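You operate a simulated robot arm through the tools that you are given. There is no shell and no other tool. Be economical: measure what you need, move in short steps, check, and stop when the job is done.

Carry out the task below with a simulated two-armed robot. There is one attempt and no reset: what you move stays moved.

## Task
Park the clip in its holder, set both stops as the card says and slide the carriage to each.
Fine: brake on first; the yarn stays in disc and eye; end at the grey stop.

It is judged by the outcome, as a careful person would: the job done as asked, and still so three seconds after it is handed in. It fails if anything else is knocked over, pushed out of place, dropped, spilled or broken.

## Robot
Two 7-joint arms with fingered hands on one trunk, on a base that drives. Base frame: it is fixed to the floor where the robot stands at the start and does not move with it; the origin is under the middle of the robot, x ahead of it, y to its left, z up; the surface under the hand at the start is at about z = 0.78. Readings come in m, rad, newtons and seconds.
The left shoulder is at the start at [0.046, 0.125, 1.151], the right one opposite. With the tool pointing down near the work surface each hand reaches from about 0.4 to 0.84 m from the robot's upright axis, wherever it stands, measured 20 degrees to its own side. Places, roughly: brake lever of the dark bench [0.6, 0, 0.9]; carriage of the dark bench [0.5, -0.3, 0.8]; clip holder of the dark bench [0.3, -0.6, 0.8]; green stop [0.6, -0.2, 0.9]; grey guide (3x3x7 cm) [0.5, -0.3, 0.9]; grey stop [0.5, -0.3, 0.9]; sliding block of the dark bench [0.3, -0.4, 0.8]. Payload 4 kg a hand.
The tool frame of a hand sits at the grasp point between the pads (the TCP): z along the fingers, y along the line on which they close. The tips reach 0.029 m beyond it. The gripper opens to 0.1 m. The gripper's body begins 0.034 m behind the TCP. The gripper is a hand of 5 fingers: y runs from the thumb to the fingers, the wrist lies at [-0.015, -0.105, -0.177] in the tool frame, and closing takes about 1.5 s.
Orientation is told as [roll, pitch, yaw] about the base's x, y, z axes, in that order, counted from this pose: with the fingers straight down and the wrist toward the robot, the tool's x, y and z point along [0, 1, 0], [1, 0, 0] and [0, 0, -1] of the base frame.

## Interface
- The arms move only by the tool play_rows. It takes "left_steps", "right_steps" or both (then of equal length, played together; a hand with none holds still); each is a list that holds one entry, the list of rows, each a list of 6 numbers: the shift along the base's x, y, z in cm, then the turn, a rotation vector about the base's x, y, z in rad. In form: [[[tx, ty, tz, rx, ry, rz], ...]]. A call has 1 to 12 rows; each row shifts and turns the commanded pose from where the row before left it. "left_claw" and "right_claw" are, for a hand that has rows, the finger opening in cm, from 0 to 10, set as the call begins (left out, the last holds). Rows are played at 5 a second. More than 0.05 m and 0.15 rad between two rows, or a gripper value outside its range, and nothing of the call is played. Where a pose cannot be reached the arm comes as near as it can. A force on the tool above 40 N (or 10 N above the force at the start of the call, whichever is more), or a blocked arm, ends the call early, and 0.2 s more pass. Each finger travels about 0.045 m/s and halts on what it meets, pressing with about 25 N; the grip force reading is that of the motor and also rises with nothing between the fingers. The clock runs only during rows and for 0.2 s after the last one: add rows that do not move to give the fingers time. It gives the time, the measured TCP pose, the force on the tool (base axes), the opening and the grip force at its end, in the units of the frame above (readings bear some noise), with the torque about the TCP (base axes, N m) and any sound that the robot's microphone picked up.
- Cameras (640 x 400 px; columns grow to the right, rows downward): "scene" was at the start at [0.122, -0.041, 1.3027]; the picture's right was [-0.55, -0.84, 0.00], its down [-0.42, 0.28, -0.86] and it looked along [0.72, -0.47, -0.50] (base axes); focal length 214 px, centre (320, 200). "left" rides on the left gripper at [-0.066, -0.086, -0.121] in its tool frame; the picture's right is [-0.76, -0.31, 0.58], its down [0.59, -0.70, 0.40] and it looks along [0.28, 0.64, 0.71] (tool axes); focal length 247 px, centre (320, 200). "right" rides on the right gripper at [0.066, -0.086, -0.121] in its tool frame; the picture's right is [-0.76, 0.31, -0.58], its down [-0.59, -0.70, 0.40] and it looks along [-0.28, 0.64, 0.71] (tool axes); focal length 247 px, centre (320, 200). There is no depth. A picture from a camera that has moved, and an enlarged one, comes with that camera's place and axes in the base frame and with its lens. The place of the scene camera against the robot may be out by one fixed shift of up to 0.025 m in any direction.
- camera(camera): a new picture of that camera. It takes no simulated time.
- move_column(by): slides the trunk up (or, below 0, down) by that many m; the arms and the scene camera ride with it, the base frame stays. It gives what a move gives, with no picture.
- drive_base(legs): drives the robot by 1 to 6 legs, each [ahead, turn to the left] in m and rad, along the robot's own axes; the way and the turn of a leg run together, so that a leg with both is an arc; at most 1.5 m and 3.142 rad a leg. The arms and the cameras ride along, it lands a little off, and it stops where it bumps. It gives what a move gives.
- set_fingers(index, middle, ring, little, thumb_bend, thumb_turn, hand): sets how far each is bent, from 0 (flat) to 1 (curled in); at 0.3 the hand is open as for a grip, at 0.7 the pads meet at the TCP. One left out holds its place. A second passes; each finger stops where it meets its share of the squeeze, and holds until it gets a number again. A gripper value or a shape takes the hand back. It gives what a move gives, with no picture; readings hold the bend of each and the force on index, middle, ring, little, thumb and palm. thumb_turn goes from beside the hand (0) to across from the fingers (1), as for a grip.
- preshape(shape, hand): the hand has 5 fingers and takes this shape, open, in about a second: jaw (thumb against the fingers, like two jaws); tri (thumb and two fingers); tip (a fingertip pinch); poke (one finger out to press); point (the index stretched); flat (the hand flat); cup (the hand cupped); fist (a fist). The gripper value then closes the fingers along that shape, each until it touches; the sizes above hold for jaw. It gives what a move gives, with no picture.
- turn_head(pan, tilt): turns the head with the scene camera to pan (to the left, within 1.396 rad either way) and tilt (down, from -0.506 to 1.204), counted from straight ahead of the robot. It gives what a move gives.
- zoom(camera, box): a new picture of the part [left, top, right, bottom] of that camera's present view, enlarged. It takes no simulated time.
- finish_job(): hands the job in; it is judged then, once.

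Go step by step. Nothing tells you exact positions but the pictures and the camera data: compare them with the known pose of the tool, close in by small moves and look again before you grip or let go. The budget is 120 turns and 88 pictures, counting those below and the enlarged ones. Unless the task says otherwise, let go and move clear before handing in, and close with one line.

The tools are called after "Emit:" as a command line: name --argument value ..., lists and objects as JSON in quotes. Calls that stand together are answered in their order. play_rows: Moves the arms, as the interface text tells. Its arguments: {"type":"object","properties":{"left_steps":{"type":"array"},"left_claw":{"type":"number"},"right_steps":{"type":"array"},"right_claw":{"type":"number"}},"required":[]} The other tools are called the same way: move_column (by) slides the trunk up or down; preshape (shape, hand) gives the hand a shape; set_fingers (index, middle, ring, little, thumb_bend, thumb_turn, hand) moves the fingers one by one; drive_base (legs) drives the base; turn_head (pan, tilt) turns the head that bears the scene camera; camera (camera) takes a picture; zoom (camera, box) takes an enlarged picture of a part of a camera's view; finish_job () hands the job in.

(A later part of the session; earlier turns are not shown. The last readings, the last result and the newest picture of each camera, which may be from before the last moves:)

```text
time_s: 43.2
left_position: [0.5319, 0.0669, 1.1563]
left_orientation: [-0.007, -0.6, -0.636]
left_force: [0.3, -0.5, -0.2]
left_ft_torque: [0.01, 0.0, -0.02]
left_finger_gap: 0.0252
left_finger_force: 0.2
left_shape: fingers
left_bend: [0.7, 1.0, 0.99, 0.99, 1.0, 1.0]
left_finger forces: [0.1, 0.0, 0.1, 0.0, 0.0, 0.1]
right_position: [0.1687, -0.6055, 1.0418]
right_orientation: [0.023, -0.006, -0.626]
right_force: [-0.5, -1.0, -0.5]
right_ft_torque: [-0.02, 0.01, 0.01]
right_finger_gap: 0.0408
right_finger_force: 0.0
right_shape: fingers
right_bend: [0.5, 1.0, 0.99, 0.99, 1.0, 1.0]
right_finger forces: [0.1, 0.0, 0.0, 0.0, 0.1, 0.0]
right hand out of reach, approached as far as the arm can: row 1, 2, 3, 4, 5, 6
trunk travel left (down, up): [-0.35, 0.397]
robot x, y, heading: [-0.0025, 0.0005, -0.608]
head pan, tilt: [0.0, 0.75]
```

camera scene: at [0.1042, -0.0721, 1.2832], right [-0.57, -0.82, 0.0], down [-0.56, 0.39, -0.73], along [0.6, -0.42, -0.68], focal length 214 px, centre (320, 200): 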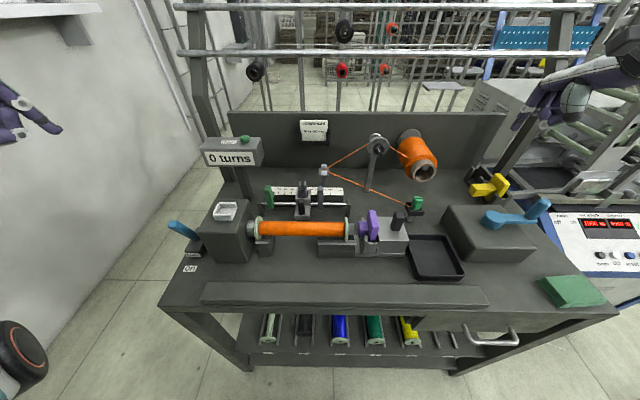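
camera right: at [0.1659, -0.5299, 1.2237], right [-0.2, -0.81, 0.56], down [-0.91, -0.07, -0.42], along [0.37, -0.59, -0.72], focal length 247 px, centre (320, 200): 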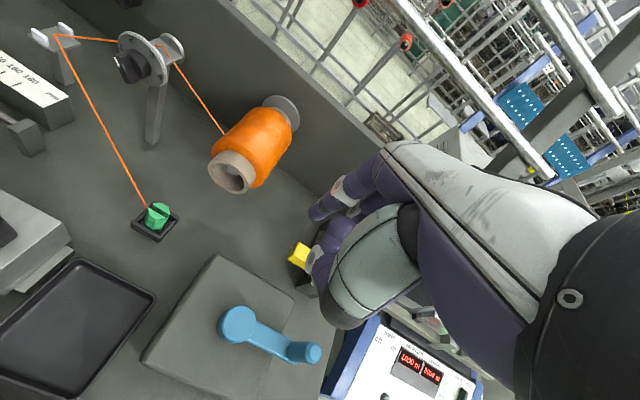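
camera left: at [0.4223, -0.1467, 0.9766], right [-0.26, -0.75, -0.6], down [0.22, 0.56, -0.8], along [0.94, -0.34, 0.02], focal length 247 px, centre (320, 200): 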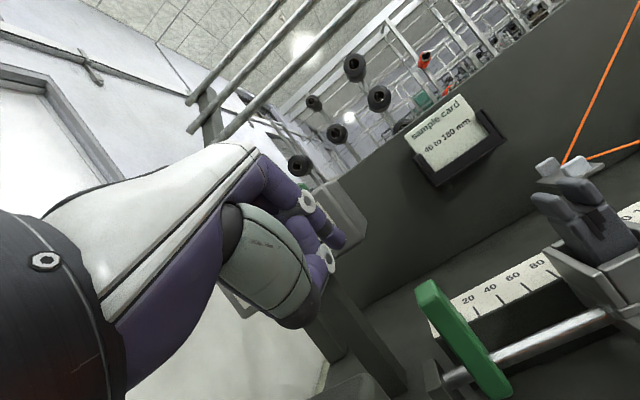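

Emit:
play_rows --right_steps '[[[-3, -0.5, 1.5, 0, 0, 0], [-3, -0.5, 1.5, 0, 0, 0], [-3, -0.5, 1.5, 0, 0, 0], [0, 0, 0, 0, 0, 0.1], [0, 0, 0, 0, 0, 0.1], [0, 0, 0, 0, 0, 0.1]]]'

Emit:
play_rows --right_steps '[[[2, 3.5, 0, 0, 0, 0], [2, 3.5, 0, 0, 0, 0], [2, 3.5, 0, 0, 0, 0], [2, 3.5, 0, 0, 0, 0]]]'

```text
time_s: 44.6
left_position: [0.5307, 0.0675, 1.158]
left_orientation: [-0.008, -0.6, -0.634]
left_force: [0.1, -0.5, -0.1]
left_ft_torque: [0.01, -0.02, -0.02]
left_finger_gap: 0.0253
left_finger_force: 0.0
left_shape: fingers
left_bend: [0.7, 1.0, 0.99, 0.99, 1.0, 1.0]
left_finger forces: [0.0, 0.0, 0.0, 0.0, 0.0, 0.0]
right_position: [0.0848, -0.6068, 1.0887]
right_orientation: [0.003, -0.001, -0.342]
right_force: [0.8, -0.1, -0.5]
right_ft_torque: [0.03, 0.0, -0.03]
right_finger_gap: 0.0411
right_finger_force: 0.1
right_shape: fingers
right_bend: [0.5, 1.0, 0.99, 0.99, 1.0, 1.0]
right_finger forces: [0.0, 0.0, 0.0, 0.0, 0.0, 0.0]
right hand out of reach, approached as far as the arm can: row 1
trunk travel left (down, up): [-0.35, 0.397]
robot x, y, heading: [-0.0014, 0.001, -0.603]
head pan, tilt: [0.0, 0.75]
```

```text
time_s: 45.6
left_position: [0.531, 0.0668, 1.158]
left_orientation: [-0.006, -0.599, -0.635]
left_force: [0.2, 0.3, 0.7]
left_ft_torque: [-0.01, 0.02, 0.01]
left_finger_gap: 0.0249
left_finger_force: 0.1
left_shape: fingers
left_bend: [0.7, 1.0, 0.99, 0.99, 1.0, 1.0]
left_finger forces: [0.0, 0.1, 0.0, 0.0, 0.1, 0.1]
right_position: [0.1584, -0.4813, 1.0875]
right_orientation: [0.01, -0.002, -0.336]
right_force: [-0.6, 0.2, 0.6]
right_ft_torque: [0.03, 0.03, 0.01]
right_finger_gap: 0.0409
right_finger_force: 0.2
right_shape: fingers
right_bend: [0.5, 1.0, 0.99, 0.99, 1.0, 1.0]
right_finger forces: [0.0, 0.1, 0.0, 0.0, 0.0, 0.1]
right hand out of reach, approached as far as the arm can: row 4
trunk travel left (down, up): [-0.35, 0.397]
robot x, y, heading: [0.0003, 0.0001, -0.61]
head pan, tilt: [0.0, 0.75]
```

Turning the hand inward helps; I continue with more inward yaw as it crosses.

Emit:
play_rows --right_steps '[[[0, 0, 0, 0, 0, 0.12], [0, 0, 0, 0, 0, 0.12], [2, 3, 0, 0, 0, 0.1], [2, 3.5, 0, 0, 0, 0], [2, 3.5, 0, 0, 0, 0], [2.5, 3.5, 0, 0, 0, 0], [2.5, 3.5, 0, 0, 0, 0], [3, 3.5, 0, 0, 0, 0]]]'

Emit:
camera --camera "scene"

```text
time_s: 47.4
left_position: [0.5313, 0.0674, 1.159]
left_orientation: [-0.01, -0.599, -0.633]
left_force: [0.7, -1.1, 0.3]
left_ft_torque: [-0.05, -0.01, 0.01]
left_finger_gap: 0.0251
left_finger_force: 0.0
left_shape: fingers
left_bend: [0.7, 1.0, 0.99, 0.99, 1.0, 1.0]
left_finger forces: [0.0, 0.0, 0.0, 0.0, 0.1, 0.0]
right_position: [0.2365, -0.3714, 1.1186]
right_orientation: [0.011, -0.003, 0.007]
right_force: [0.5, 0.9, 0.3]
right_ft_torque: [-0.02, 0.02, 0.04]
right_finger_gap: 0.0409
right_finger_force: 0.1
right_shape: fingers
right_bend: [0.5, 1.0, 0.99, 0.99, 1.0, 1.0]
right_finger forces: [0.0, 0.0, 0.1, 0.1, 0.0, 0.1]
right hand out of reach, approached as far as the arm can: row 6, 7, 8
trunk travel left (down, up): [-0.35, 0.397]
robot x, y, heading: [-0.0022, -0.0001, -0.609]
head pan, tilt: [0.0, 0.75]
```

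```text
29 pictures are left
camera scene: at [0.1039, -0.0717, 1.2833], right [-0.57, -0.82, 0.0], down [-0.56, 0.39, -0.73], along [0.6, -0.42, -0.68], focal length 214 px, centre (320, 200)
```

scene: 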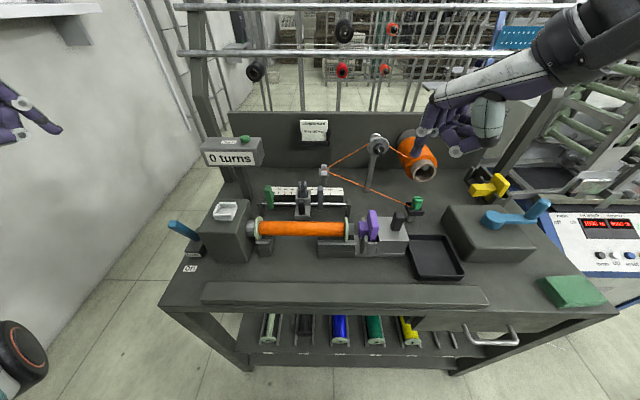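

The right arm doesn't get across well, so I send it back out and use the left hand with a slightly tilted fingertip pinch on the stops instead, which should clear both counter box and headstock.

Emit:
preshape --hand "left" --shape "tip"

Emit:
play_rows --left_steps '[[[-0.33, -4.22, -1.5, 0.03, 0.04, 0.02], [-0.33, -4.22, -1.5, 0.03, 0.04, 0.02], [-0.33, -4.22, -1.5, 0.03, 0.04, 0.02], [-0.33, -4.22, -1.5, 0.03, 0.04, 0.02], [-0.33, -4.22, -1.5, 0.03, 0.04, 0.02], [-0.33, -4.22, -1.5, 0.03, 0.04, 0.02], [0, 0, 0, 0, 0, 0]]]' --right_steps '[[[-2, -3.5, 0, 0, 0, 0], [-2, -3.5, 0, 0, 0, -0.1], [-2, -3.5, 0, 0, 0, -0.1], [-2, -3.5, 0, 0, 0, -0.1], [-2, -3.5, 0, 0, 0, -0.1], [-2, -3.5, 0, 0, 0, -0.1], [-2, -3.5, 0, 0, 0, -0.1]]]' --left_claw 6

Emit:
camera --camera "left"

```text
time_s: 48.3
left_position: [0.5318, 0.0681, 1.1578]
left_orientation: [-0.008, -0.601, -0.634]
left_force: [0.4, -0.4, -0.1]
left_ft_torque: [-0.02, -0.03, 0.01]
left_finger_gap: 0.1
left_finger_force: 0.1
left_shape: tip
left_bend: [0.3, 0.98, 0.99, 0.99, 0.3, 0.98]
left_finger forces: [0.0, 0.0, 0.0, 0.0, 0.0, 0.1]
right_position: [0.2364, -0.3721, 1.1184]
right_orientation: [0.013, -0.003, 0.01]
right_force: [-0.6, 0.2, 0.3]
right_ft_torque: [0.01, 0.0, -0.01]
right_finger_gap: 0.0411
right_finger_force: 0.1
right_shape: fingers
right_bend: [0.5, 1.0, 0.99, 0.99, 1.0, 1.0]
right_finger forces: [0.0, 0.0, 0.1, 0.0, 0.1, 0.0]
trunk travel left (down, up): [-0.35, 0.397]
robot x, y, heading: [0.003, 0.0009, -0.609]
head pan, tilt: [0.0, 0.75]
```

```text
time_s: 49.9
left_position: [0.5213, -0.1861, 1.0697]
left_orientation: [0.015, -0.302, -0.522]
left_force: [-0.7, -0.1, 0.1]
left_ft_torque: [0.0, -0.02, 0.0]
left_finger_gap: 0.0602
left_finger_force: 0.1
left_shape: tip
left_bend: [0.45, 0.98, 0.99, 0.99, 0.3, 1.0]
left_finger forces: [0.1, 0.0, 0.0, 0.0, 0.1, 0.0]
left hand out of reach, approached as far as the arm can: row 1
right_position: [0.0946, -0.6202, 1.1168]
right_orientation: [0.004, -0.001, -0.606]
right_force: [-1.2, 0.7, -0.2]
right_ft_torque: [-0.02, 0.03, 0.01]
right_finger_gap: 0.0414
right_finger_force: 0.1
right_shape: fingers
right_bend: [0.5, 1.0, 0.99, 0.99, 1.0, 1.0]
right_finger forces: [0.0, 0.1, 0.1, 0.1, 0.0, 0.0]
trunk travel left (down, up): [-0.35, 0.397]
robot x, y, heading: [0.0001, -0.0012, -0.611]
head pan, tilt: [0.0, 0.75]
```

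```text
28 pictures are left
camera left: at [0.3855, -0.1848, 1.1606], right [-0.47, -0.59, -0.65], down [-0.19, 0.79, -0.58], along [0.86, -0.15, -0.49], focal length 247 px, centre (320, 200)
```

left: 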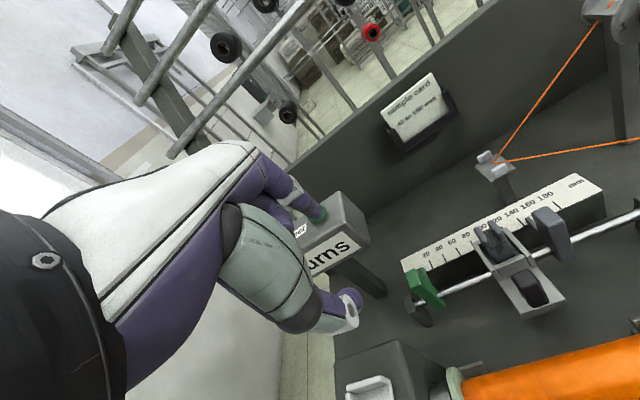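

Emit:
play_rows --left_steps '[[[0.7, -0.9, -4, 0, 0, 0], [0.8, -0.8, -4, 0, 0, 0], [0, 0, -4, 0, 0, 0]]]'

Emit:
zoom --camera "left" --box '[280, 160, 480, 320]'

Emit:
zoom --camera "scene" --box '[205, 150, 325, 230]'

```text
time_s: 50.7
left_position: [0.536, -0.203, 0.949]
left_orientation: [0.016, -0.303, -0.519]
left_force: [0.2, -0.2, 0.0]
left_ft_torque: [0.01, 0.0, -0.02]
left_finger_gap: 0.0604
left_finger_force: 0.0
left_shape: tip
left_bend: [0.45, 0.98, 0.99, 0.99, 0.3, 1.0]
left_finger forces: [0.1, 0.0, 0.0, 0.0, 0.0, 0.1]
right_position: [0.0934, -0.6205, 1.1162]
right_orientation: [0.004, 0.0, -0.603]
right_force: [0.3, -0.6, -0.4]
right_ft_torque: [-0.04, -0.02, -0.02]
right_finger_gap: 0.0412
right_finger_force: 0.1
right_shape: fingers
right_bend: [0.5, 1.0, 0.99, 0.99, 1.0, 1.0]
right_finger forces: [0.1, 0.0, 0.0, 0.0, 0.0, 0.0]
trunk travel left (down, up): [-0.35, 0.397]
robot x, y, heading: [-0.0024, -0.0009, -0.609]
head pan, tilt: [0.0, 0.75]
```

```text
2.50 times, centred on (380, 240) of left
camera zoom: at [0.4, -0.202, 1.0399], right [-0.47, -0.59, -0.65], down [-0.18, 0.79, -0.58], along [0.86, -0.15, -0.48], focal length 617 px, centre (170, 100)
```

zoom: 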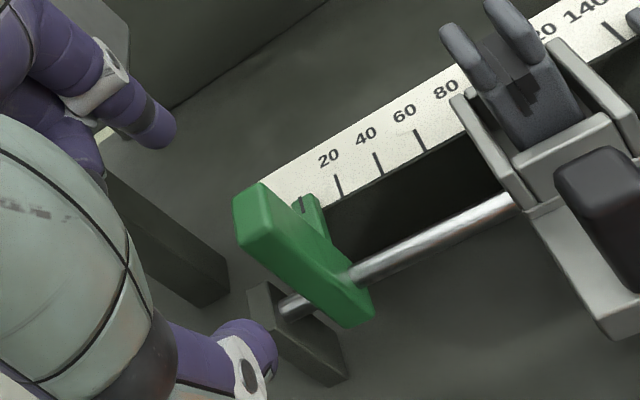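

```text
5.00 times, centred on (265, 190) of scene
camera zoom: at [0.1039, -0.0717, 1.2833], right [-0.57, -0.82, 0.0], down [-0.56, 0.39, -0.73], along [0.6, -0.42, -0.68], focal length 1072 px, centre (595, 250)
```

zoom: 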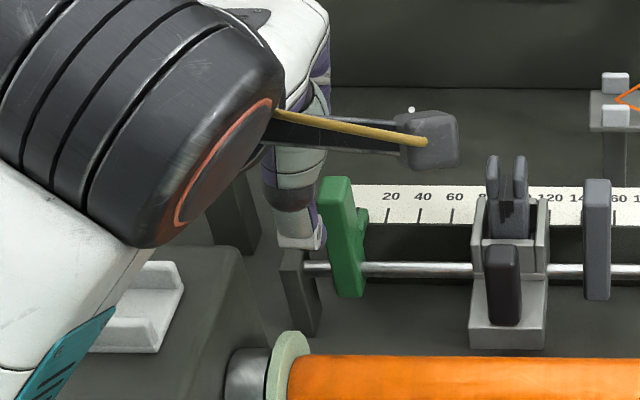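

The green pointer mark reads about 0. I move the open pinch forward over the stop's top and down around it.

Emit:
play_rows --left_steps '[[[1.4, -1.0, 0, 0, 0, 0], [1.3, -1.0, 0, 0, 0, 0], [0, 0, -1.5, 0, 0, 0], [0, 0, -1.5, 0, 0, 0], [0, 0, -1, 0, 0, 0]]]'

Emit:
zoom --camera "left" --box '[260, 140, 460, 300]'

```text
time_s: 51.9
left_position: [0.563, -0.2233, 0.9111]
left_orientation: [0.017, -0.302, -0.522]
left_force: [-0.6, -0.7, 0.9]
left_ft_torque: [-0.03, 0.04, 0.0]
left_finger_gap: 0.0603
left_finger_force: 0.1
left_shape: tip
left_bend: [0.45, 0.98, 0.99, 0.99, 0.3, 1.0]
left_finger forces: [0.0, 0.0, 0.0, 0.1, 0.1, 0.0]
right_position: [0.0942, -0.6212, 1.117]
right_orientation: [0.002, 0.0, -0.603]
right_force: [0.2, 0.1, -0.6]
right_ft_torque: [0.02, -0.03, 0.0]
right_finger_gap: 0.0409
right_finger_force: 0.0
right_shape: fingers
right_bend: [0.5, 1.0, 0.99, 0.99, 1.0, 1.0]
right_finger forces: [0.0, 0.1, 0.0, 0.0, 0.1, 0.0]
trunk travel left (down, up): [-0.35, 0.397]
robot x, y, heading: [-0.0046, -0.0024, -0.61]
head pan, tilt: [0.0, 0.75]
```

```text
2.50 times, centred on (360, 220) of left
camera zoom: at [0.4271, -0.2215, 1.0004], right [-0.47, -0.59, -0.65], down [-0.18, 0.79, -0.58], along [0.86, -0.15, -0.48], focal length 617 px, centre (220, 150)
```

zoom: 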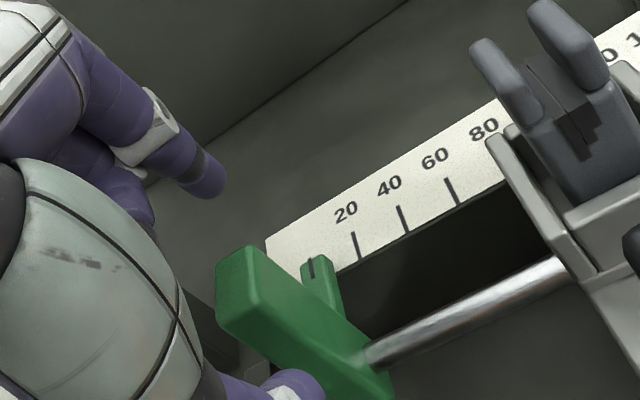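

Emit:
play_rows --left_steps '[[[0, 0, 0, 0, 0, 0], [0, 0, 0, 0, 0, 0], [0, 0, 0, 0, 0, 0], [0, 0, 0, 0, 0, 0], [0, 0, 0, 0, 0, 0], [0, 0, 0, 0, 0, 0], [0, 0, 0, 0, 0, 0]]]' --left_claw 0.5

Emit:
zoom --camera "left" --box '[260, 140, 460, 300]'

```text
time_s: 53.5
left_position: [0.5621, -0.2225, 0.912]
left_orientation: [0.016, -0.304, -0.522]
left_force: [-5.0, 3.2, 3.4]
left_ft_torque: [0.01, 0.08, 0.0]
left_finger_gap: 0.0093
left_finger_force: 25.3
left_shape: tip
left_bend: [0.68, 1.0, 1.0, 1.0, 0.59, 1.0]
left_finger forces: [23.1, 0.0, 0.1, 0.0, 26.1, 0.0]
right_position: [0.0935, -0.6198, 1.1172]
right_orientation: [0.003, 0.0, -0.603]
right_force: [-0.2, -0.8, -0.4]
right_ft_torque: [-0.02, -0.02, 0.01]
right_finger_gap: 0.041
right_finger_force: 0.0
right_shape: fingers
right_bend: [0.5, 1.0, 0.99, 0.99, 1.0, 1.0]
right_finger forces: [0.0, 0.0, 0.0, 0.1, 0.0, 0.0]
trunk travel left (down, up): [-0.35, 0.397]
robot x, y, heading: [-0.0002, 0.0015, -0.609]
head pan, tilt: [0.0, 0.75]
```

```text
2.50 times, centred on (360, 220) of left
camera zoom: at [0.4264, -0.2212, 1.0013], right [-0.47, -0.59, -0.65], down [-0.18, 0.79, -0.58], along [0.86, -0.16, -0.48], focal length 617 px, centre (220, 150)
```

zoom: 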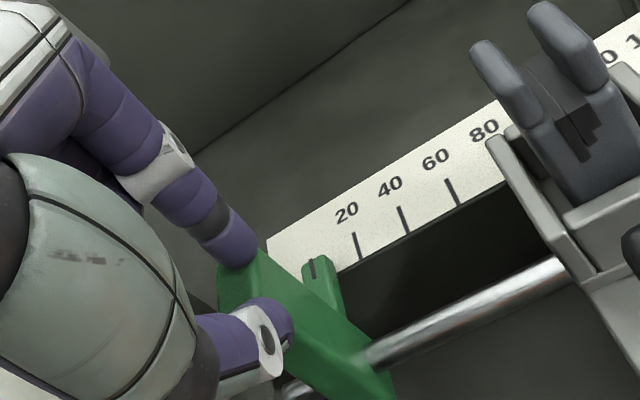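

Good pinch. I slide the green stop right, first 3 cm.

Emit:
play_rows --left_steps '[[[-0.45, -0.6, 0, 0, 0, 0], [-0.45, -0.6, 0, 0, 0, 0], [-0.45, -0.6, 0, 0, 0, 0], [-0.45, -0.6, 0, 0, 0, 0]]]'

Emit:
zoom --camera "left" --box '[260, 140, 460, 300]'

```text
time_s: 54.5
left_position: [0.5447, -0.2475, 0.9114]
left_orientation: [0.015, -0.304, -0.521]
left_force: [-3.1, 5.3, 1.1]
left_ft_torque: [0.09, 0.05, -0.01]
left_finger_gap: 0.0094
left_finger_force: 25.0
left_shape: tip
left_bend: [0.68, 1.0, 1.0, 1.0, 0.59, 1.0]
left_finger forces: [24.0, 0.0, 0.0, 0.0, 25.2, 0.0]
right_position: [0.0938, -0.6203, 1.117]
right_orientation: [0.001, -0.001, -0.604]
right_force: [-0.3, 0.1, 0.0]
right_ft_torque: [0.0, 0.02, 0.02]
right_finger_gap: 0.0409
right_finger_force: 0.0
right_shape: fingers
right_bend: [0.5, 1.0, 0.99, 0.99, 1.0, 1.0]
right_finger forces: [0.0, 0.1, 0.0, 0.0, 0.1, 0.1]
trunk travel left (down, up): [-0.35, 0.397]
robot x, y, heading: [0.0007, -0.0037, -0.608]
head pan, tilt: [0.0, 0.75]
```

```text
2.50 times, centred on (360, 220) of left
camera zoom: at [0.4085, -0.2458, 1.0015], right [-0.48, -0.59, -0.65], down [-0.18, 0.79, -0.58], along [0.86, -0.16, -0.49], focal length 617 px, centre (220, 150)
```

zoom: 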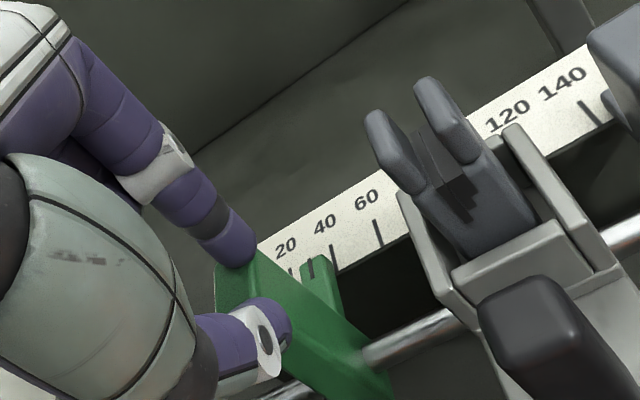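

Emit:
play_rows --left_steps '[[[-0.29, -0.385, 0, 0, 0, 0], [-0.29, -0.385, 0, 0, 0, 0], [0, 0, 0, 0, 0, 0]]]'

Emit:
zoom --camera "left" --box '[310, 190, 400, 250]'

Emit:
zoom --camera "scene" --box '[265, 180, 315, 210]'

```text
time_s: 55.3
left_position: [0.5391, -0.2549, 0.9106]
left_orientation: [0.012, -0.301, -0.521]
left_force: [-2.2, 3.8, -1.0]
left_ft_torque: [0.08, 0.07, 0.01]
left_finger_gap: 0.0092
left_finger_force: 25.0
left_shape: tip
left_bend: [0.68, 1.0, 1.0, 1.0, 0.59, 1.0]
left_finger forces: [24.5, 0.1, 0.0, 0.0, 24.6, 0.1]
right_position: [0.094, -0.62, 1.1163]
right_orientation: [0.001, -0.001, -0.604]
right_force: [-0.5, -0.3, -0.1]
right_ft_torque: [0.05, 0.0, -0.04]
right_finger_gap: 0.0411
right_finger_force: 0.1
right_shape: fingers
right_bend: [0.5, 1.0, 0.99, 0.99, 1.0, 1.0]
right_finger forces: [0.0, 0.0, 0.1, 0.0, 0.0, 0.0]
trunk travel left (down, up): [-0.35, 0.397]
robot x, y, heading: [0.0004, -0.0005, -0.612]
head pan, tilt: [0.0, 0.75]
```

```text
6.67 times, centred on (355, 220) of left
camera zoom: at [0.4025, -0.2537, 1.0015], right [-0.48, -0.59, -0.65], down [-0.18, 0.79, -0.58], along [0.86, -0.16, -0.49], focal length 1646 px, centre (87, 67)
```

zoom: 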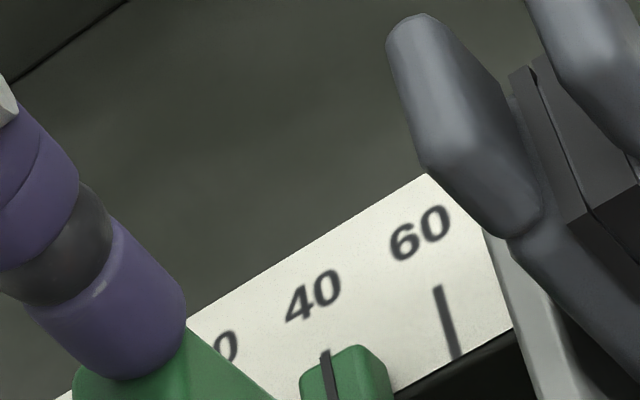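

```text
12.80 times, centred on (290, 195) of scene
camera zoom: at [0.1037, -0.0715, 1.2833], right [-0.57, -0.82, 0.0], down [-0.56, 0.39, -0.73], along [0.6, -0.42, -0.68], focal length 2745 px, centre (704, 264)
```

zoom: 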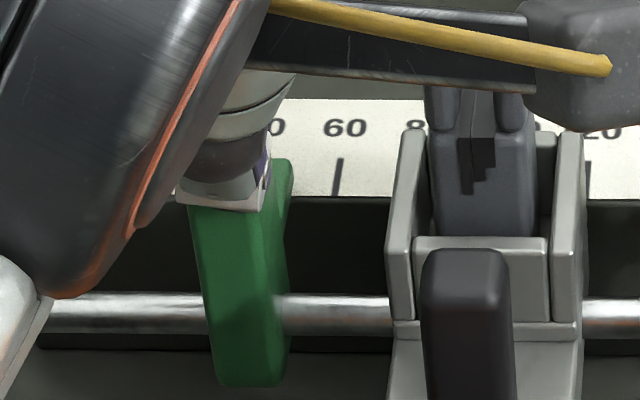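

The mark lines up with 40. I release and lift clear to verify.

Emit:
play_rows --left_steps '[[[0, 0, 0, 0, 0, 0], [0, 0, 0, 0, 0, 0], [0, 0, 0, 0, 0, 0], [0, 0, 0, 0, 0, 0], [0, 0, 2, 0, 0, 0], [0, 0, 3, 0, 0, 0], [-1.6, 1.2, 3, 0, 0, 0], [-2.4, 1.8, 2, 0, 0, 0]]]' --left_claw 5

Emit:
zoom --camera "left" --box '[350, 140, 590, 300]'

Emit:
zoom --camera "scene" --box '[265, 175, 345, 225]'

```text
time_s: 57.1
left_position: [0.4974, -0.2239, 1.0109]
left_orientation: [0.016, -0.302, -0.522]
left_force: [-0.2, -0.7, -0.2]
left_ft_torque: [-0.01, -0.02, 0.02]
left_finger_gap: 0.0497
left_finger_force: 0.1
left_shape: tip
left_bend: [0.45, 0.98, 0.99, 0.99, 0.36, 1.0]
left_finger forces: [0.0, 0.1, 0.0, 0.0, 0.1, 0.0]
right_position: [0.094, -0.6204, 1.1167]
right_orientation: [0.003, 0.0, -0.604]
right_force: [0.1, 0.6, 0.0]
right_ft_torque: [-0.01, -0.01, 0.0]
right_finger_gap: 0.041
right_finger_force: 0.0
right_shape: fingers
right_bend: [0.5, 1.0, 0.99, 0.99, 1.0, 1.0]
right_finger forces: [0.1, 0.0, 0.1, 0.1, 0.0, 0.0]
trunk travel left (down, up): [-0.35, 0.397]
robot x, y, heading: [-0.0025, -0.0005, -0.607]
head pan, tilt: [0.0, 0.75]
```

```text
2.50 times, centred on (470, 220) of left
camera zoom: at [0.3619, -0.2237, 1.102], right [-0.47, -0.59, -0.65], down [-0.18, 0.79, -0.58], along [0.86, -0.15, -0.48], focal length 617 px, centre (-55, 150)
```

zoom: 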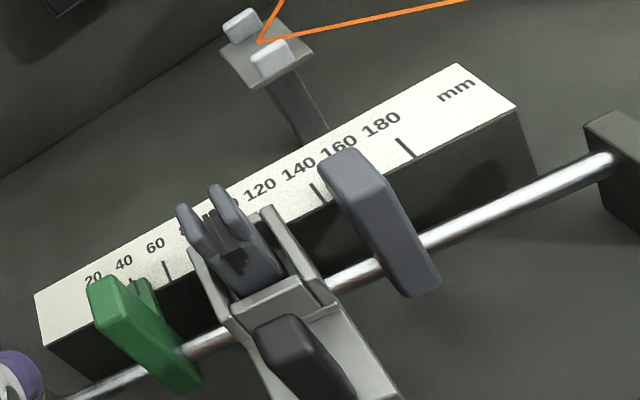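

```text
8.00 times, centred on (305, 200) of scene
camera zoom: at [0.1035, -0.0716, 1.2833], right [-0.57, -0.82, 0.0], down [-0.56, 0.39, -0.73], along [0.6, -0.42, -0.68], focal length 1716 px, centre (440, 200)
```

zoom: 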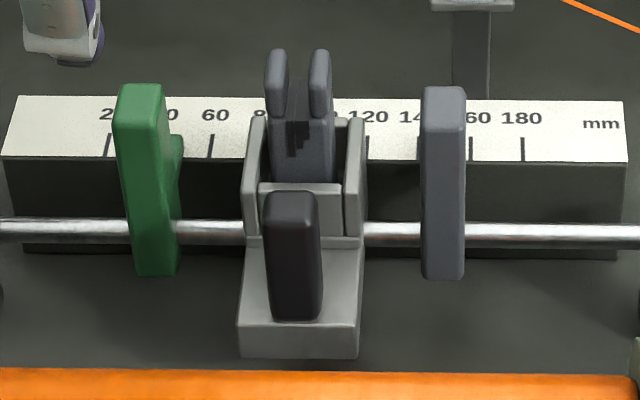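

Emit:
zoom --camera "left" --box '[374, 236, 422, 266]'

```text
13.33 times, centred on (398, 251) of left
camera zoom: at [0.3619, -0.2237, 1.102], right [-0.47, -0.59, -0.65], down [-0.18, 0.79, -0.58], along [0.86, -0.15, -0.48], focal length 3293 px, centre (-720, -480)
```

zoom: 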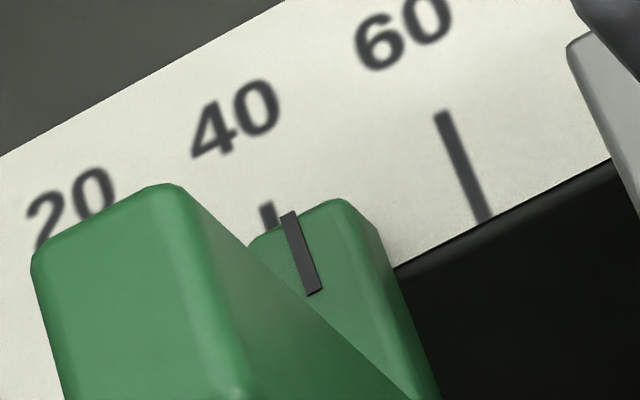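

The mark seems slightly past 40, but parallax matters; I move the camera so it looks square onto the scale at that spot.

Emit:
play_rows --left_steps '[[[1.6, 2.1, 0.5, 0, 0, 0], [1.7, 2.2, 0.5, 0, 0, 0], [1.7, 2.2, 0.5, 0, 0, 0]]]'

Emit:
zoom --camera "left" --box '[430, 200, 530, 280]'

```text
time_s: 57.9
left_position: [0.5486, -0.1589, 1.0252]
left_orientation: [0.016, -0.303, -0.522]
left_force: [0.1, 0.4, -0.1]
left_ft_torque: [0.01, -0.01, -0.01]
left_finger_gap: 0.0497
left_finger_force: 0.1
left_shape: tip
left_bend: [0.45, 0.98, 0.99, 0.99, 0.36, 1.0]
left_finger forces: [0.0, 0.1, 0.1, 0.0, 0.0, 0.0]
right_position: [0.0943, -0.6207, 1.1177]
right_orientation: [0.001, 0.0, -0.604]
right_force: [0.3, 1.2, 0.0]
right_ft_torque: [0.03, -0.05, -0.03]
right_finger_gap: 0.0408
right_finger_force: 0.0
right_shape: fingers
right_bend: [0.5, 1.0, 0.99, 0.99, 1.0, 1.0]
right_finger forces: [0.0, 0.0, 0.0, 0.0, 0.0, 0.0]
trunk travel left (down, up): [-0.35, 0.397]
robot x, y, heading: [0.0004, -0.0006, -0.606]
head pan, tilt: [0.0, 0.75]
```

```text
5.00 times, centred on (480, 240) of left
camera zoom: at [0.4126, -0.1581, 1.1158], right [-0.47, -0.59, -0.65], down [-0.18, 0.79, -0.58], along [0.86, -0.16, -0.48], focal length 1235 px, centre (-480, 0)
```

zoom: 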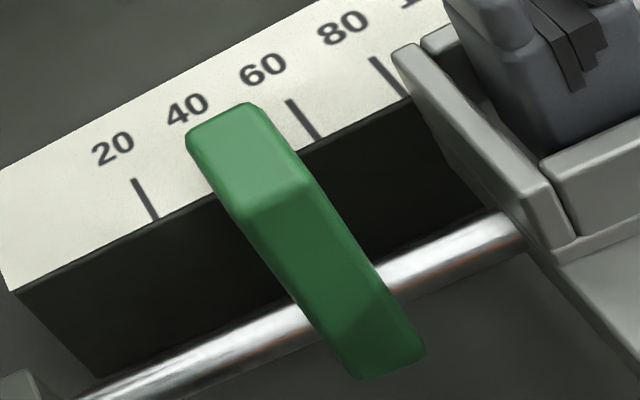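

From several views the stop's centre is at about 43.7, so I re-grip and move it back 3.7 mm.

Emit:
play_rows --left_steps '[[[-2.5, -3.3, -0.7, 0, 0, 0], [-2.5, -3.3, -0.7, 0, 0, 0], [2.4, -1.8, -2, 0, 0, 0], [1.6, -1.2, -3, 0, 0, 0], [0, 0, -3, 0, 0, 0], [0, 0, -2, 0, 0, 0]]]'

Emit:
play_rows --left_steps '[[[0, 0, 0, 0, 0, 0], [0, 0, 0, 0, 0, 0], [0, 0, 0, 0, 0, 0], [0, 0, 0, 0, 0, 0], [0, 0, 0, 0, 0, 0], [0, 0, 0, 0, 0, 0], [0, 0, 0, 0, 0, 0]]]' --left_claw 0.5

```text
time_s: 59.3
left_position: [0.5391, -0.2556, 0.9116]
left_orientation: [0.015, -0.305, -0.521]
left_force: [0.2, -0.4, 0.9]
left_ft_torque: [0.0, 0.0, -0.04]
left_finger_gap: 0.0496
left_finger_force: 0.0
left_shape: tip
left_bend: [0.45, 0.98, 0.99, 0.99, 0.36, 1.0]
left_finger forces: [0.0, 0.0, 0.0, 0.1, 0.0, 0.0]
right_position: [0.0945, -0.6201, 1.1172]
right_orientation: [0.003, 0.001, -0.604]
right_force: [0.6, 0.2, -0.4]
right_ft_torque: [-0.01, 0.02, -0.02]
right_finger_gap: 0.041
right_finger_force: 0.0
right_shape: fingers
right_bend: [0.5, 1.0, 0.99, 0.99, 1.0, 1.0]
right_finger forces: [0.0, 0.0, 0.0, 0.0, 0.0, 0.0]
trunk travel left (down, up): [-0.35, 0.397]
robot x, y, heading: [-0.0008, 0.0007, -0.612]
head pan, tilt: [0.0, 0.75]
```

```text
time_s: 60.9
left_position: [0.5386, -0.2534, 0.9125]
left_orientation: [0.017, -0.3, -0.521]
left_force: [-20.5, 12.4, -4.9]
left_ft_torque: [0.29, 0.48, 0.08]
left_finger_gap: 0.0
left_finger_force: 25.2
left_shape: tip
left_bend: [0.73, 1.0, 1.0, 1.0, 0.67, 1.0]
left_finger forces: [0.1, 0.0, 0.1, 0.1, 28.9, 0.1]
right_position: [0.0921, -0.6191, 1.116]
right_orientation: [0.005, -0.004, -0.605]
right_force: [-0.2, -0.4, -0.9]
right_ft_torque: [0.0, -0.02, 0.01]
right_finger_gap: 0.0411
right_finger_force: 0.0
right_shape: fingers
right_bend: [0.5, 1.0, 0.99, 0.99, 1.0, 1.0]
right_finger forces: [0.0, 0.0, 0.1, 0.0, 0.0, 0.0]
trunk travel left (down, up): [-0.35, 0.397]
robot x, y, heading: [-0.0019, 0.0016, -0.611]
head pan, tilt: [0.0, 0.75]
```

Emit:
zoom --camera "left" --box '[280, 180, 400, 260]'

```text
5.00 times, centred on (340, 220) of left
camera zoom: at [0.402, -0.2525, 1.003], right [-0.48, -0.59, -0.65], down [-0.19, 0.79, -0.58], along [0.86, -0.15, -0.49], focal length 1235 px, centre (220, 100)
```

zoom: 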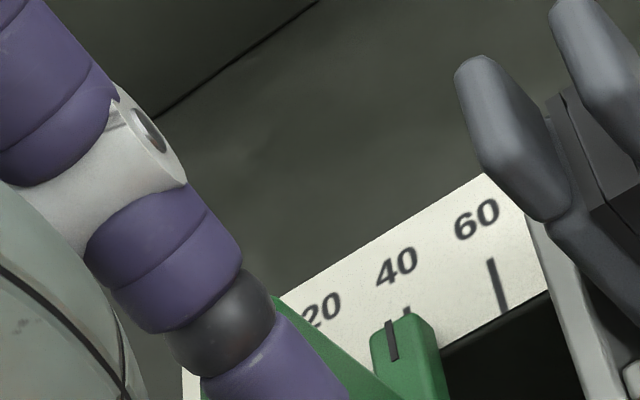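

The index slid off and nudged the stop left by a few mm. I open, lift away and re-read it.

Emit:
play_rows --left_steps '[[[0, 0, 0, 0, 0, 0], [0, 0, 0, 0, 0, 0], [0, 0, 0, 0, 0, 0], [0, 0, 0, 0, 0, 0], [0, 0, 2, 0, 0, 0], [0, 0, 3, 0, 0, 0], [-1.6, 1.2, 3, 0, 0, 0], [-2.4, 1.8, 2, 0, 0, 0]]]' --left_claw 5

Emit:
zoom --camera "left" --box '[374, 236, 422, 266]'

Emit:
zoom --camera "scene" --box '[265, 180, 315, 210]'

```text
time_s: 62.7
left_position: [0.4979, -0.2216, 1.0128]
left_orientation: [0.016, -0.302, -0.521]
left_force: [-0.6, -0.2, -0.1]
left_ft_torque: [0.0, 0.01, 0.0]
left_finger_gap: 0.05
left_finger_force: 0.1
left_shape: tip
left_bend: [0.45, 0.98, 0.99, 0.99, 0.36, 1.0]
left_finger forces: [0.0, 0.0, 0.1, 0.1, 0.0, 0.1]
right_position: [0.0935, -0.6197, 1.1162]
right_orientation: [0.004, 0.0, -0.603]
right_force: [-0.7, -0.5, -0.1]
right_ft_torque: [-0.01, -0.01, -0.01]
right_finger_gap: 0.0412
right_finger_force: 0.0
right_shape: fingers
right_bend: [0.5, 1.0, 0.99, 0.99, 1.0, 1.0]
right_finger forces: [0.0, 0.0, 0.0, 0.0, 0.1, 0.0]
trunk travel left (down, up): [-0.35, 0.397]
robot x, y, heading: [0.001, 0.0011, -0.612]
head pan, tilt: [0.0, 0.75]
```

```text
13.33 times, centred on (398, 251) of left
camera zoom: at [0.3613, -0.2221, 1.1031], right [-0.47, -0.59, -0.65], down [-0.18, 0.79, -0.58], along [0.86, -0.15, -0.48], focal length 3293 px, centre (-720, -480)
```

zoom: 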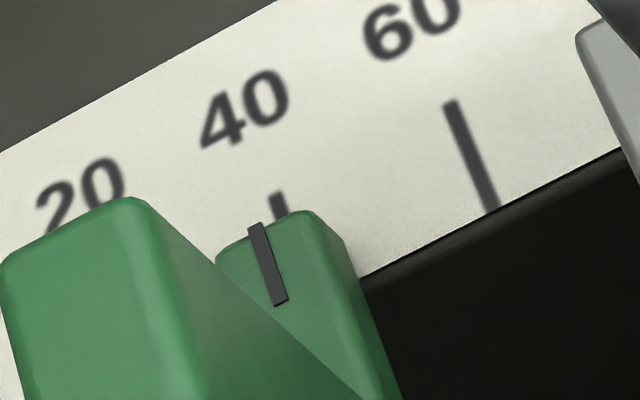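

```text
12.80 times, centred on (290, 195) of scene
camera zoom: at [0.1035, -0.0716, 1.2833], right [-0.57, -0.82, 0.0], down [-0.56, 0.39, -0.73], along [0.6, -0.42, -0.68], focal length 2745 px, centre (704, 264)
```

zoom: 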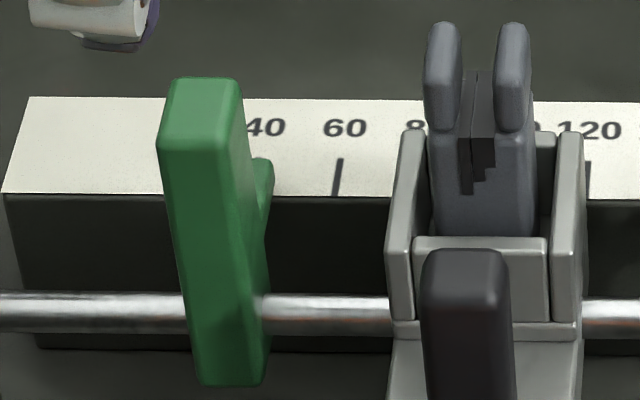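

The green stop now reads about 39 to 40 by all views, good. Next the carriage: I close the fingertips and lower them to the right of its black knob.

Emit:
play_rows --left_steps '[[[-1.9, -3.45, -1, 0, 0, 0], [-1.95, -3.45, -2, 0, 0, 0], [0, 0, -2, 0, 0, 0], [0, 0, -2, 0, 0, 0], [0, 0, -1, 0, 0, 0], [0, 0, 0, 0, 0, 0]]]' --left_claw 0

Emit:
zoom --camera "left" --box '[260, 160, 440, 280]'

Emit:
zoom --camera "scene" --box '[255, 160, 355, 230]'

```text
time_s: 64.1
left_position: [0.4615, -0.2951, 0.9305]
left_orientation: [0.014, -0.301, -0.521]
left_force: [0.3, -0.4, -0.7]
left_ft_torque: [0.03, 0.01, -0.02]
left_finger_gap: 0.0
left_finger_force: 24.9
left_shape: tip
left_bend: [0.7, 1.0, 1.0, 1.0, 0.7, 1.0]
left_finger forces: [0.0, 0.0, 0.0, 0.0, 0.1, 0.0]
right_position: [0.0938, -0.6212, 1.1158]
right_orientation: [0.003, 0.0, -0.604]
right_force: [-0.1, -0.8, 0.4]
right_ft_torque: [-0.02, -0.02, 0.0]
right_finger_gap: 0.0408
right_finger_force: 0.0
right_shape: fingers
right_bend: [0.5, 1.0, 0.99, 0.99, 1.0, 1.0]
right_finger forces: [0.0, 0.1, 0.0, 0.0, 0.0, 0.0]
trunk travel left (down, up): [-0.35, 0.397]
robot x, y, heading: [-0.0007, -0.0005, -0.602]
head pan, tilt: [0.0, 0.75]
```

```text
3.33 times, centred on (350, 220) of left
camera zoom: at [0.3247, -0.2937, 1.0208], right [-0.47, -0.59, -0.65], down [-0.18, 0.79, -0.58], along [0.86, -0.15, -0.48], focal length 823 px, centre (220, 133)
```

zoom: 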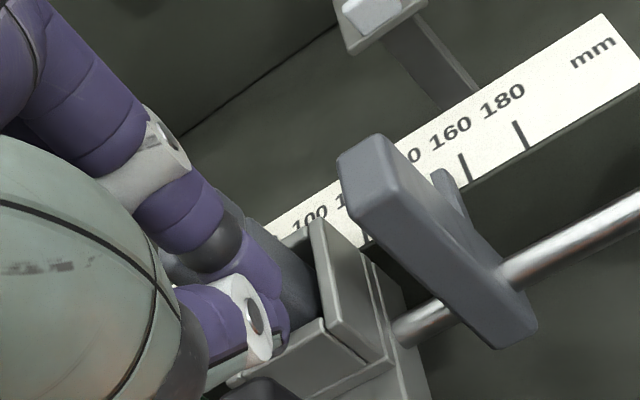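

```text
5.71 times, centred on (305, 195) of scene
camera zoom: at [0.1038, -0.0718, 1.2833], right [-0.57, -0.82, 0.0], down [-0.56, 0.39, -0.73], along [0.6, -0.42, -0.68], focal length 1226 px, centre (406, 229)
```

zoom: 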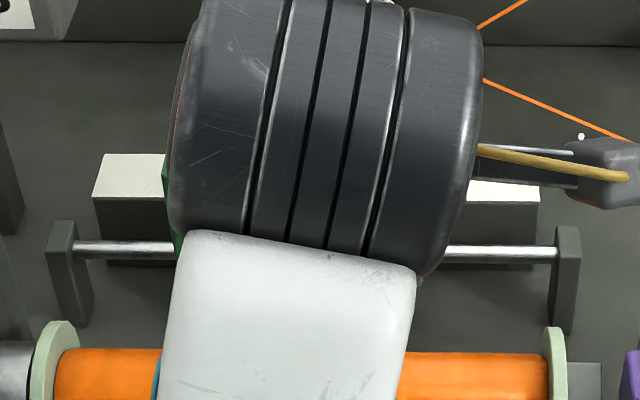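

Emit:
play_rows --left_steps '[[[-1.0, 0.7, 0, 0, 0, 0], [0, 0, -1.2, 0, 0, 0], [0, 0, -1.2, 0, 0, 0], [0, 0, -1.1, 0, 0, 0]]]'

Emit:
zoom --camera "left" --box '[260, 160, 440, 280]'

```text
time_s: 65.1
left_position: [0.4661, -0.2843, 0.9139]
left_orientation: [0.03, -0.346, -0.514]
left_force: [0.7, -1.3, 1.6]
left_ft_torque: [-0.04, -0.02, 0.01]
left_finger_gap: 0.0
left_finger_force: 25.3
left_shape: tip
left_bend: [0.7, 1.0, 1.0, 1.0, 0.7, 1.0]
left_finger forces: [0.1, 0.0, 0.0, 0.0, 0.1, 0.1]
right_position: [0.094, -0.6203, 1.1167]
right_orientation: [0.004, 0.002, -0.605]
right_force: [-0.5, 0.2, -0.5]
right_ft_torque: [-0.02, 0.03, -0.01]
right_finger_gap: 0.0408
right_finger_force: 0.1
right_shape: fingers
right_bend: [0.5, 1.0, 0.99, 0.99, 1.0, 1.0]
right_finger forces: [0.1, 0.1, 0.0, 0.0, 0.0, 0.1]
trunk travel left (down, up): [-0.35, 0.397]
robot x, y, heading: [-0.0007, -0.0035, -0.609]
head pan, tilt: [0.0, 0.75]
```

```text
3.33 times, centred on (350, 220) of left
camera zoom: at [0.3264, -0.2845, 0.9977], right [-0.44, -0.6, -0.67], down [-0.17, 0.79, -0.6], along [0.88, -0.15, -0.45], focal length 823 px, centre (220, 133)
```

zoom: 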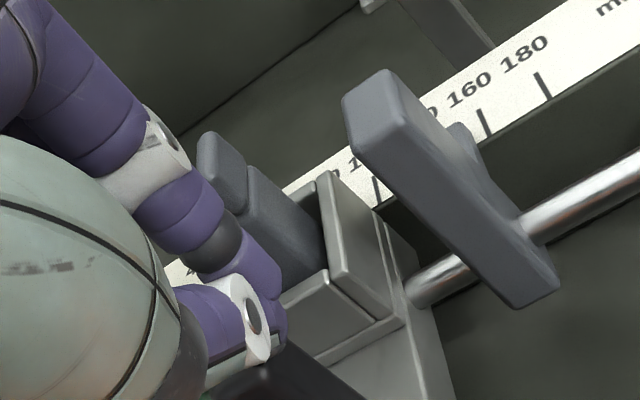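

Emit:
play_rows --left_steps '[[[0, 0, 0, 0, 0, 0], [0, 0, 0, 0, 0, 0]]]'

Emit:
camera --camera "scene"

```text
time_s: 65.7
left_position: [0.465, -0.2839, 0.9125]
left_orientation: [0.036, -0.345, -0.515]
left_force: [0.9, -3.3, 7.4]
left_ft_torque: [-0.03, -0.13, -0.02]
left_finger_gap: 0.0001
left_finger_force: 25.5
left_shape: tip
left_bend: [0.7, 1.0, 1.0, 1.0, 0.7, 1.0]
left_finger forces: [0.1, 0.1, 0.0, 0.1, 0.0, 0.0]
right_position: [0.0936, -0.6207, 1.1168]
right_orientation: [0.004, 0.0, -0.605]
right_force: [-0.5, 0.3, -1.4]
right_ft_torque: [0.0, -0.03, 0.0]
right_finger_gap: 0.0412
right_finger_force: 0.1
right_shape: fingers
right_bend: [0.5, 1.0, 0.99, 0.99, 1.0, 1.0]
right_finger forces: [0.0, 0.0, 0.1, 0.1, 0.0, 0.0]
trunk travel left (down, up): [-0.35, 0.397]
robot x, y, heading: [-0.0013, 0.0022, -0.612]
head pan, tilt: [0.0, 0.75]
```

```text
10 pictures are left
camera scene: at [0.1034, -0.0717, 1.2834], right [-0.57, -0.82, 0.0], down [-0.56, 0.39, -0.73], along [0.6, -0.42, -0.68], focal length 214 px, centre (320, 200)
```

scene: 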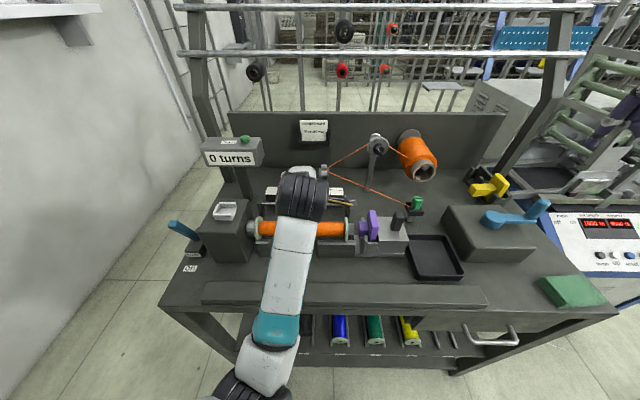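

The arm itself seems hindered (the elbow is low near the bench front). I lift off and raise the trunk so the elbow gets clear.

Emit:
play_rows --left_steps '[[[0, 0, 2, 0, 0, 0], [0, 0, 3, 0, 0, 0]]]'

Emit:
move_column --by 0.12

```text
time_s: 66.5
left_position: [0.47, -0.2665, 0.9345]
left_orientation: [0.098, -0.309, -0.526]
left_force: [0.4, -0.5, -0.3]
left_ft_torque: [0.0, -0.01, 0.03]
left_finger_gap: 0.0
left_finger_force: 24.9
left_shape: tip
left_bend: [0.7, 1.0, 1.0, 1.0, 0.7, 1.0]
left_finger forces: [0.0, 0.0, 0.1, 0.1, 0.1, 0.1]
right_position: [0.0943, -0.6197, 1.1152]
right_orientation: [0.001, 0.0, -0.603]
right_force: [-0.1, -0.4, 0.2]
right_ft_torque: [-0.01, 0.03, 0.02]
right_finger_gap: 0.0409
right_finger_force: 0.1
right_shape: fingers
right_bend: [0.5, 1.0, 0.99, 0.99, 1.0, 1.0]
right_finger forces: [0.0, 0.1, 0.0, 0.1, 0.0, 0.0]
trunk travel left (down, up): [-0.35, 0.397]
robot x, y, heading: [-0.0005, 0.0012, -0.61]
head pan, tilt: [0.0, 0.75]
stopped in row 2 (left hand): the arm was blocked; the commanded pose is now the measured one
```

```text
time_s: 68.0
left_position: [0.5033, -0.2366, 1.0543]
left_orientation: [0.218, -0.344, -0.525]
left_force: [-0.2, 0.6, 0.1]
left_ft_torque: [0.0, 0.02, 0.01]
left_finger_gap: 0.0
left_finger_force: 24.8
left_shape: tip
left_bend: [0.7, 1.0, 1.0, 1.0, 0.7, 1.0]
left_finger forces: [0.0, 0.0, 0.1, 0.0, 0.1, 0.1]
right_position: [0.0939, -0.6208, 1.2368]
right_orientation: [0.003, 0.0, -0.605]
right_force: [-0.3, -0.5, -0.9]
right_ft_torque: [0.0, -0.02, -0.01]
right_finger_gap: 0.0411
right_finger_force: 0.0
right_shape: fingers
right_bend: [0.5, 1.0, 0.99, 0.99, 1.0, 1.0]
right_finger forces: [0.1, 0.0, 0.1, 0.1, 0.1, 0.1]
trunk travel left (down, up): [-0.47, 0.277]
robot x, y, heading: [0.0006, -0.0015, -0.604]
head pan, tilt: [0.0, 0.75]
```

Emit:
camera --camera "scene"

```text
9 pictures are left
camera scene: at [0.0873, -0.0603, 1.4048], right [-0.57, -0.82, 0.0], down [-0.56, 0.39, -0.73], along [0.6, -0.42, -0.68], focal length 214 px, centre (320, 200)
```

scene: 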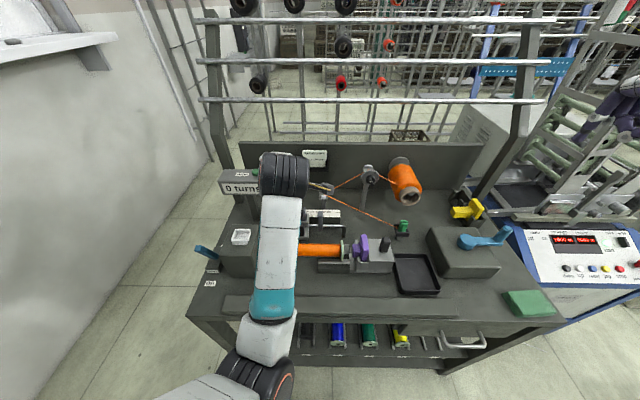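

The elbow is crowded against my own trunk. I back the base 12 cm away from the bench to give the arm room.

Emit:
drive_base --legs '[[-0.13, 0]]'

Emit:
play_rows --left_steps '[[[1.6, -1.2, 0, -0.07, 0, 0], [1.6, -1.2, 0, -0.07, 0, 0], [1.6, -1.2, 0, -0.07, 0, 0]]]'

```text
time_s: 69.3
left_position: [0.3969, -0.1621, 1.0543]
left_orientation: [0.22, -0.345, -0.527]
left_force: [-0.4, 0.4, -0.2]
left_ft_torque: [-0.02, -0.05, -0.02]
left_finger_gap: 0.0001
left_finger_force: 25.4
left_shape: tip
left_bend: [0.7, 1.0, 1.0, 1.0, 0.7, 1.0]
left_finger forces: [0.0, 0.0, 0.1, 0.0, 0.1, 0.0]
right_position: [-0.0126, -0.5465, 1.2367]
right_orientation: [0.003, -0.001, -0.604]
right_force: [-0.4, -0.1, -0.4]
right_ft_torque: [-0.02, -0.02, 0.01]
right_finger_gap: 0.0409
right_finger_force: 0.1
right_shape: fingers
right_bend: [0.5, 1.0, 0.99, 0.99, 1.0, 1.0]
right_finger forces: [0.1, 0.0, 0.0, 0.0, 0.0, 0.0]
trunk travel left (down, up): [-0.47, 0.277]
robot x, y, heading: [-0.1072, 0.0699, -0.613]
head pan, tilt: [0.0, 0.75]
```

```text
time_s: 70.1
left_position: [0.4456, -0.1992, 1.0533]
left_orientation: [0.014, -0.443, -0.448]
left_force: [-0.5, -0.9, -0.3]
left_ft_torque: [0.0, 0.02, -0.02]
left_finger_gap: 0.0
left_finger_force: 24.8
left_shape: tip
left_bend: [0.7, 1.0, 1.0, 1.0, 0.7, 1.0]
left_finger forces: [0.1, 0.0, 0.1, 0.0, 0.1, 0.1]
right_position: [-0.0114, -0.5476, 1.2356]
right_orientation: [0.003, -0.001, -0.605]
right_force: [-0.3, 0.2, -0.4]
right_ft_torque: [0.01, -0.04, 0.01]
right_finger_gap: 0.041
right_finger_force: 0.0
right_shape: fingers
right_bend: [0.5, 1.0, 0.99, 0.99, 1.0, 1.0]
right_finger forces: [0.0, 0.0, 0.1, 0.0, 0.0, 0.1]
trunk travel left (down, up): [-0.47, 0.277]
robot x, y, heading: [-0.1058, 0.0682, -0.609]
head pan, tilt: [0.0, 0.75]
```

Emit:
play_rows --left_steps '[[[0.2, -3, -2, 0.086, 0.114, 0], [0.2, -3, -3, 0, 0, -0.07], [0.24, -2.85, -3, 0, 0, 0], [0, 0, -3, 0, 0, 0], [0, 0, 0, 0, 0, 0]]]'

Emit:
play_rows --left_steps '[[[0, 0, -1.2, 0, 0, 0], [0, 0, -1.2, 0, 0, 0], [0, 0, -1.2, 0, 0, 0], [0, 0, -1, 0, 0, 0]]]'

Emit:
zoom --camera "left" --box '[260, 160, 440, 280]'

```text
time_s: 71.3
left_position: [0.4528, -0.286, 0.9437]
left_orientation: [0.05, -0.301, -0.53]
left_force: [-0.1, 0.2, -0.2]
left_ft_torque: [-0.01, 0.0, 0.01]
left_finger_gap: 0.0
left_finger_force: 24.6
left_shape: tip
left_bend: [0.7, 1.0, 1.0, 1.0, 0.7, 1.0]
left_finger forces: [0.1, 0.1, 0.0, 0.1, 0.0, 0.1]
right_position: [-0.0115, -0.5475, 1.2364]
right_orientation: [0.003, -0.001, -0.603]
right_force: [-0.4, -1.2, 0.0]
right_ft_torque: [-0.01, -0.01, 0.0]
right_finger_gap: 0.041
right_finger_force: 0.1
right_shape: fingers
right_bend: [0.5, 1.0, 0.99, 0.99, 1.0, 1.0]
right_finger forces: [0.1, 0.0, 0.0, 0.0, 0.0, 0.0]
trunk travel left (down, up): [-0.47, 0.277]
robot x, y, heading: [-0.1039, 0.0771, -0.61]
head pan, tilt: [0.0, 0.75]
```

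```text
time_s: 72.3
left_position: [0.4538, -0.2858, 0.8974]
left_orientation: [0.052, -0.306, -0.529]
left_force: [0.8, -0.6, -0.7]
left_ft_torque: [0.02, 0.0, -0.03]
left_finger_gap: 0.0002
left_finger_force: 24.7
left_shape: tip
left_bend: [0.7, 1.0, 1.0, 1.0, 0.7, 1.0]
left_finger forces: [0.1, 0.0, 0.0, 0.1, 0.0, 0.1]
right_position: [-0.0113, -0.5458, 1.2364]
right_orientation: [0.003, 0.0, -0.605]
right_force: [-0.2, 0.3, -0.4]
right_ft_torque: [-0.01, -0.02, 0.03]
right_finger_gap: 0.0411
right_finger_force: 0.2
right_shape: fingers
right_bend: [0.5, 1.0, 0.99, 0.99, 1.0, 1.0]
right_finger forces: [0.1, 0.0, 0.1, 0.1, 0.1, 0.1]
trunk travel left (down, up): [-0.47, 0.277]
robot x, y, heading: [-0.1062, 0.0712, -0.606]
head pan, tilt: [0.0, 0.75]
```

```text
3.33 times, centred on (350, 220) of left
camera zoom: at [0.3165, -0.2881, 0.9861], right [-0.46, -0.57, -0.68], down [-0.18, 0.81, -0.56], along [0.87, -0.14, -0.47], focal length 823 px, centre (220, 133)
```

zoom: 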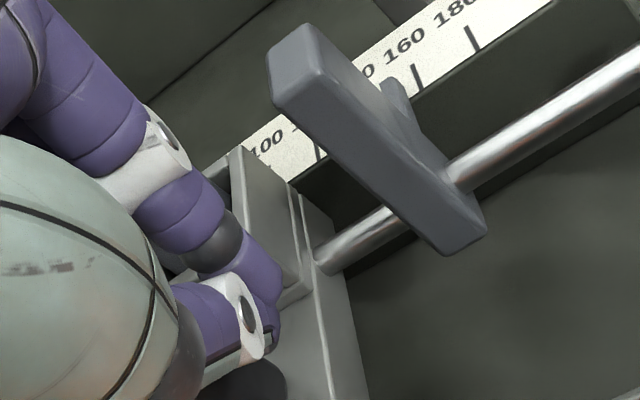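

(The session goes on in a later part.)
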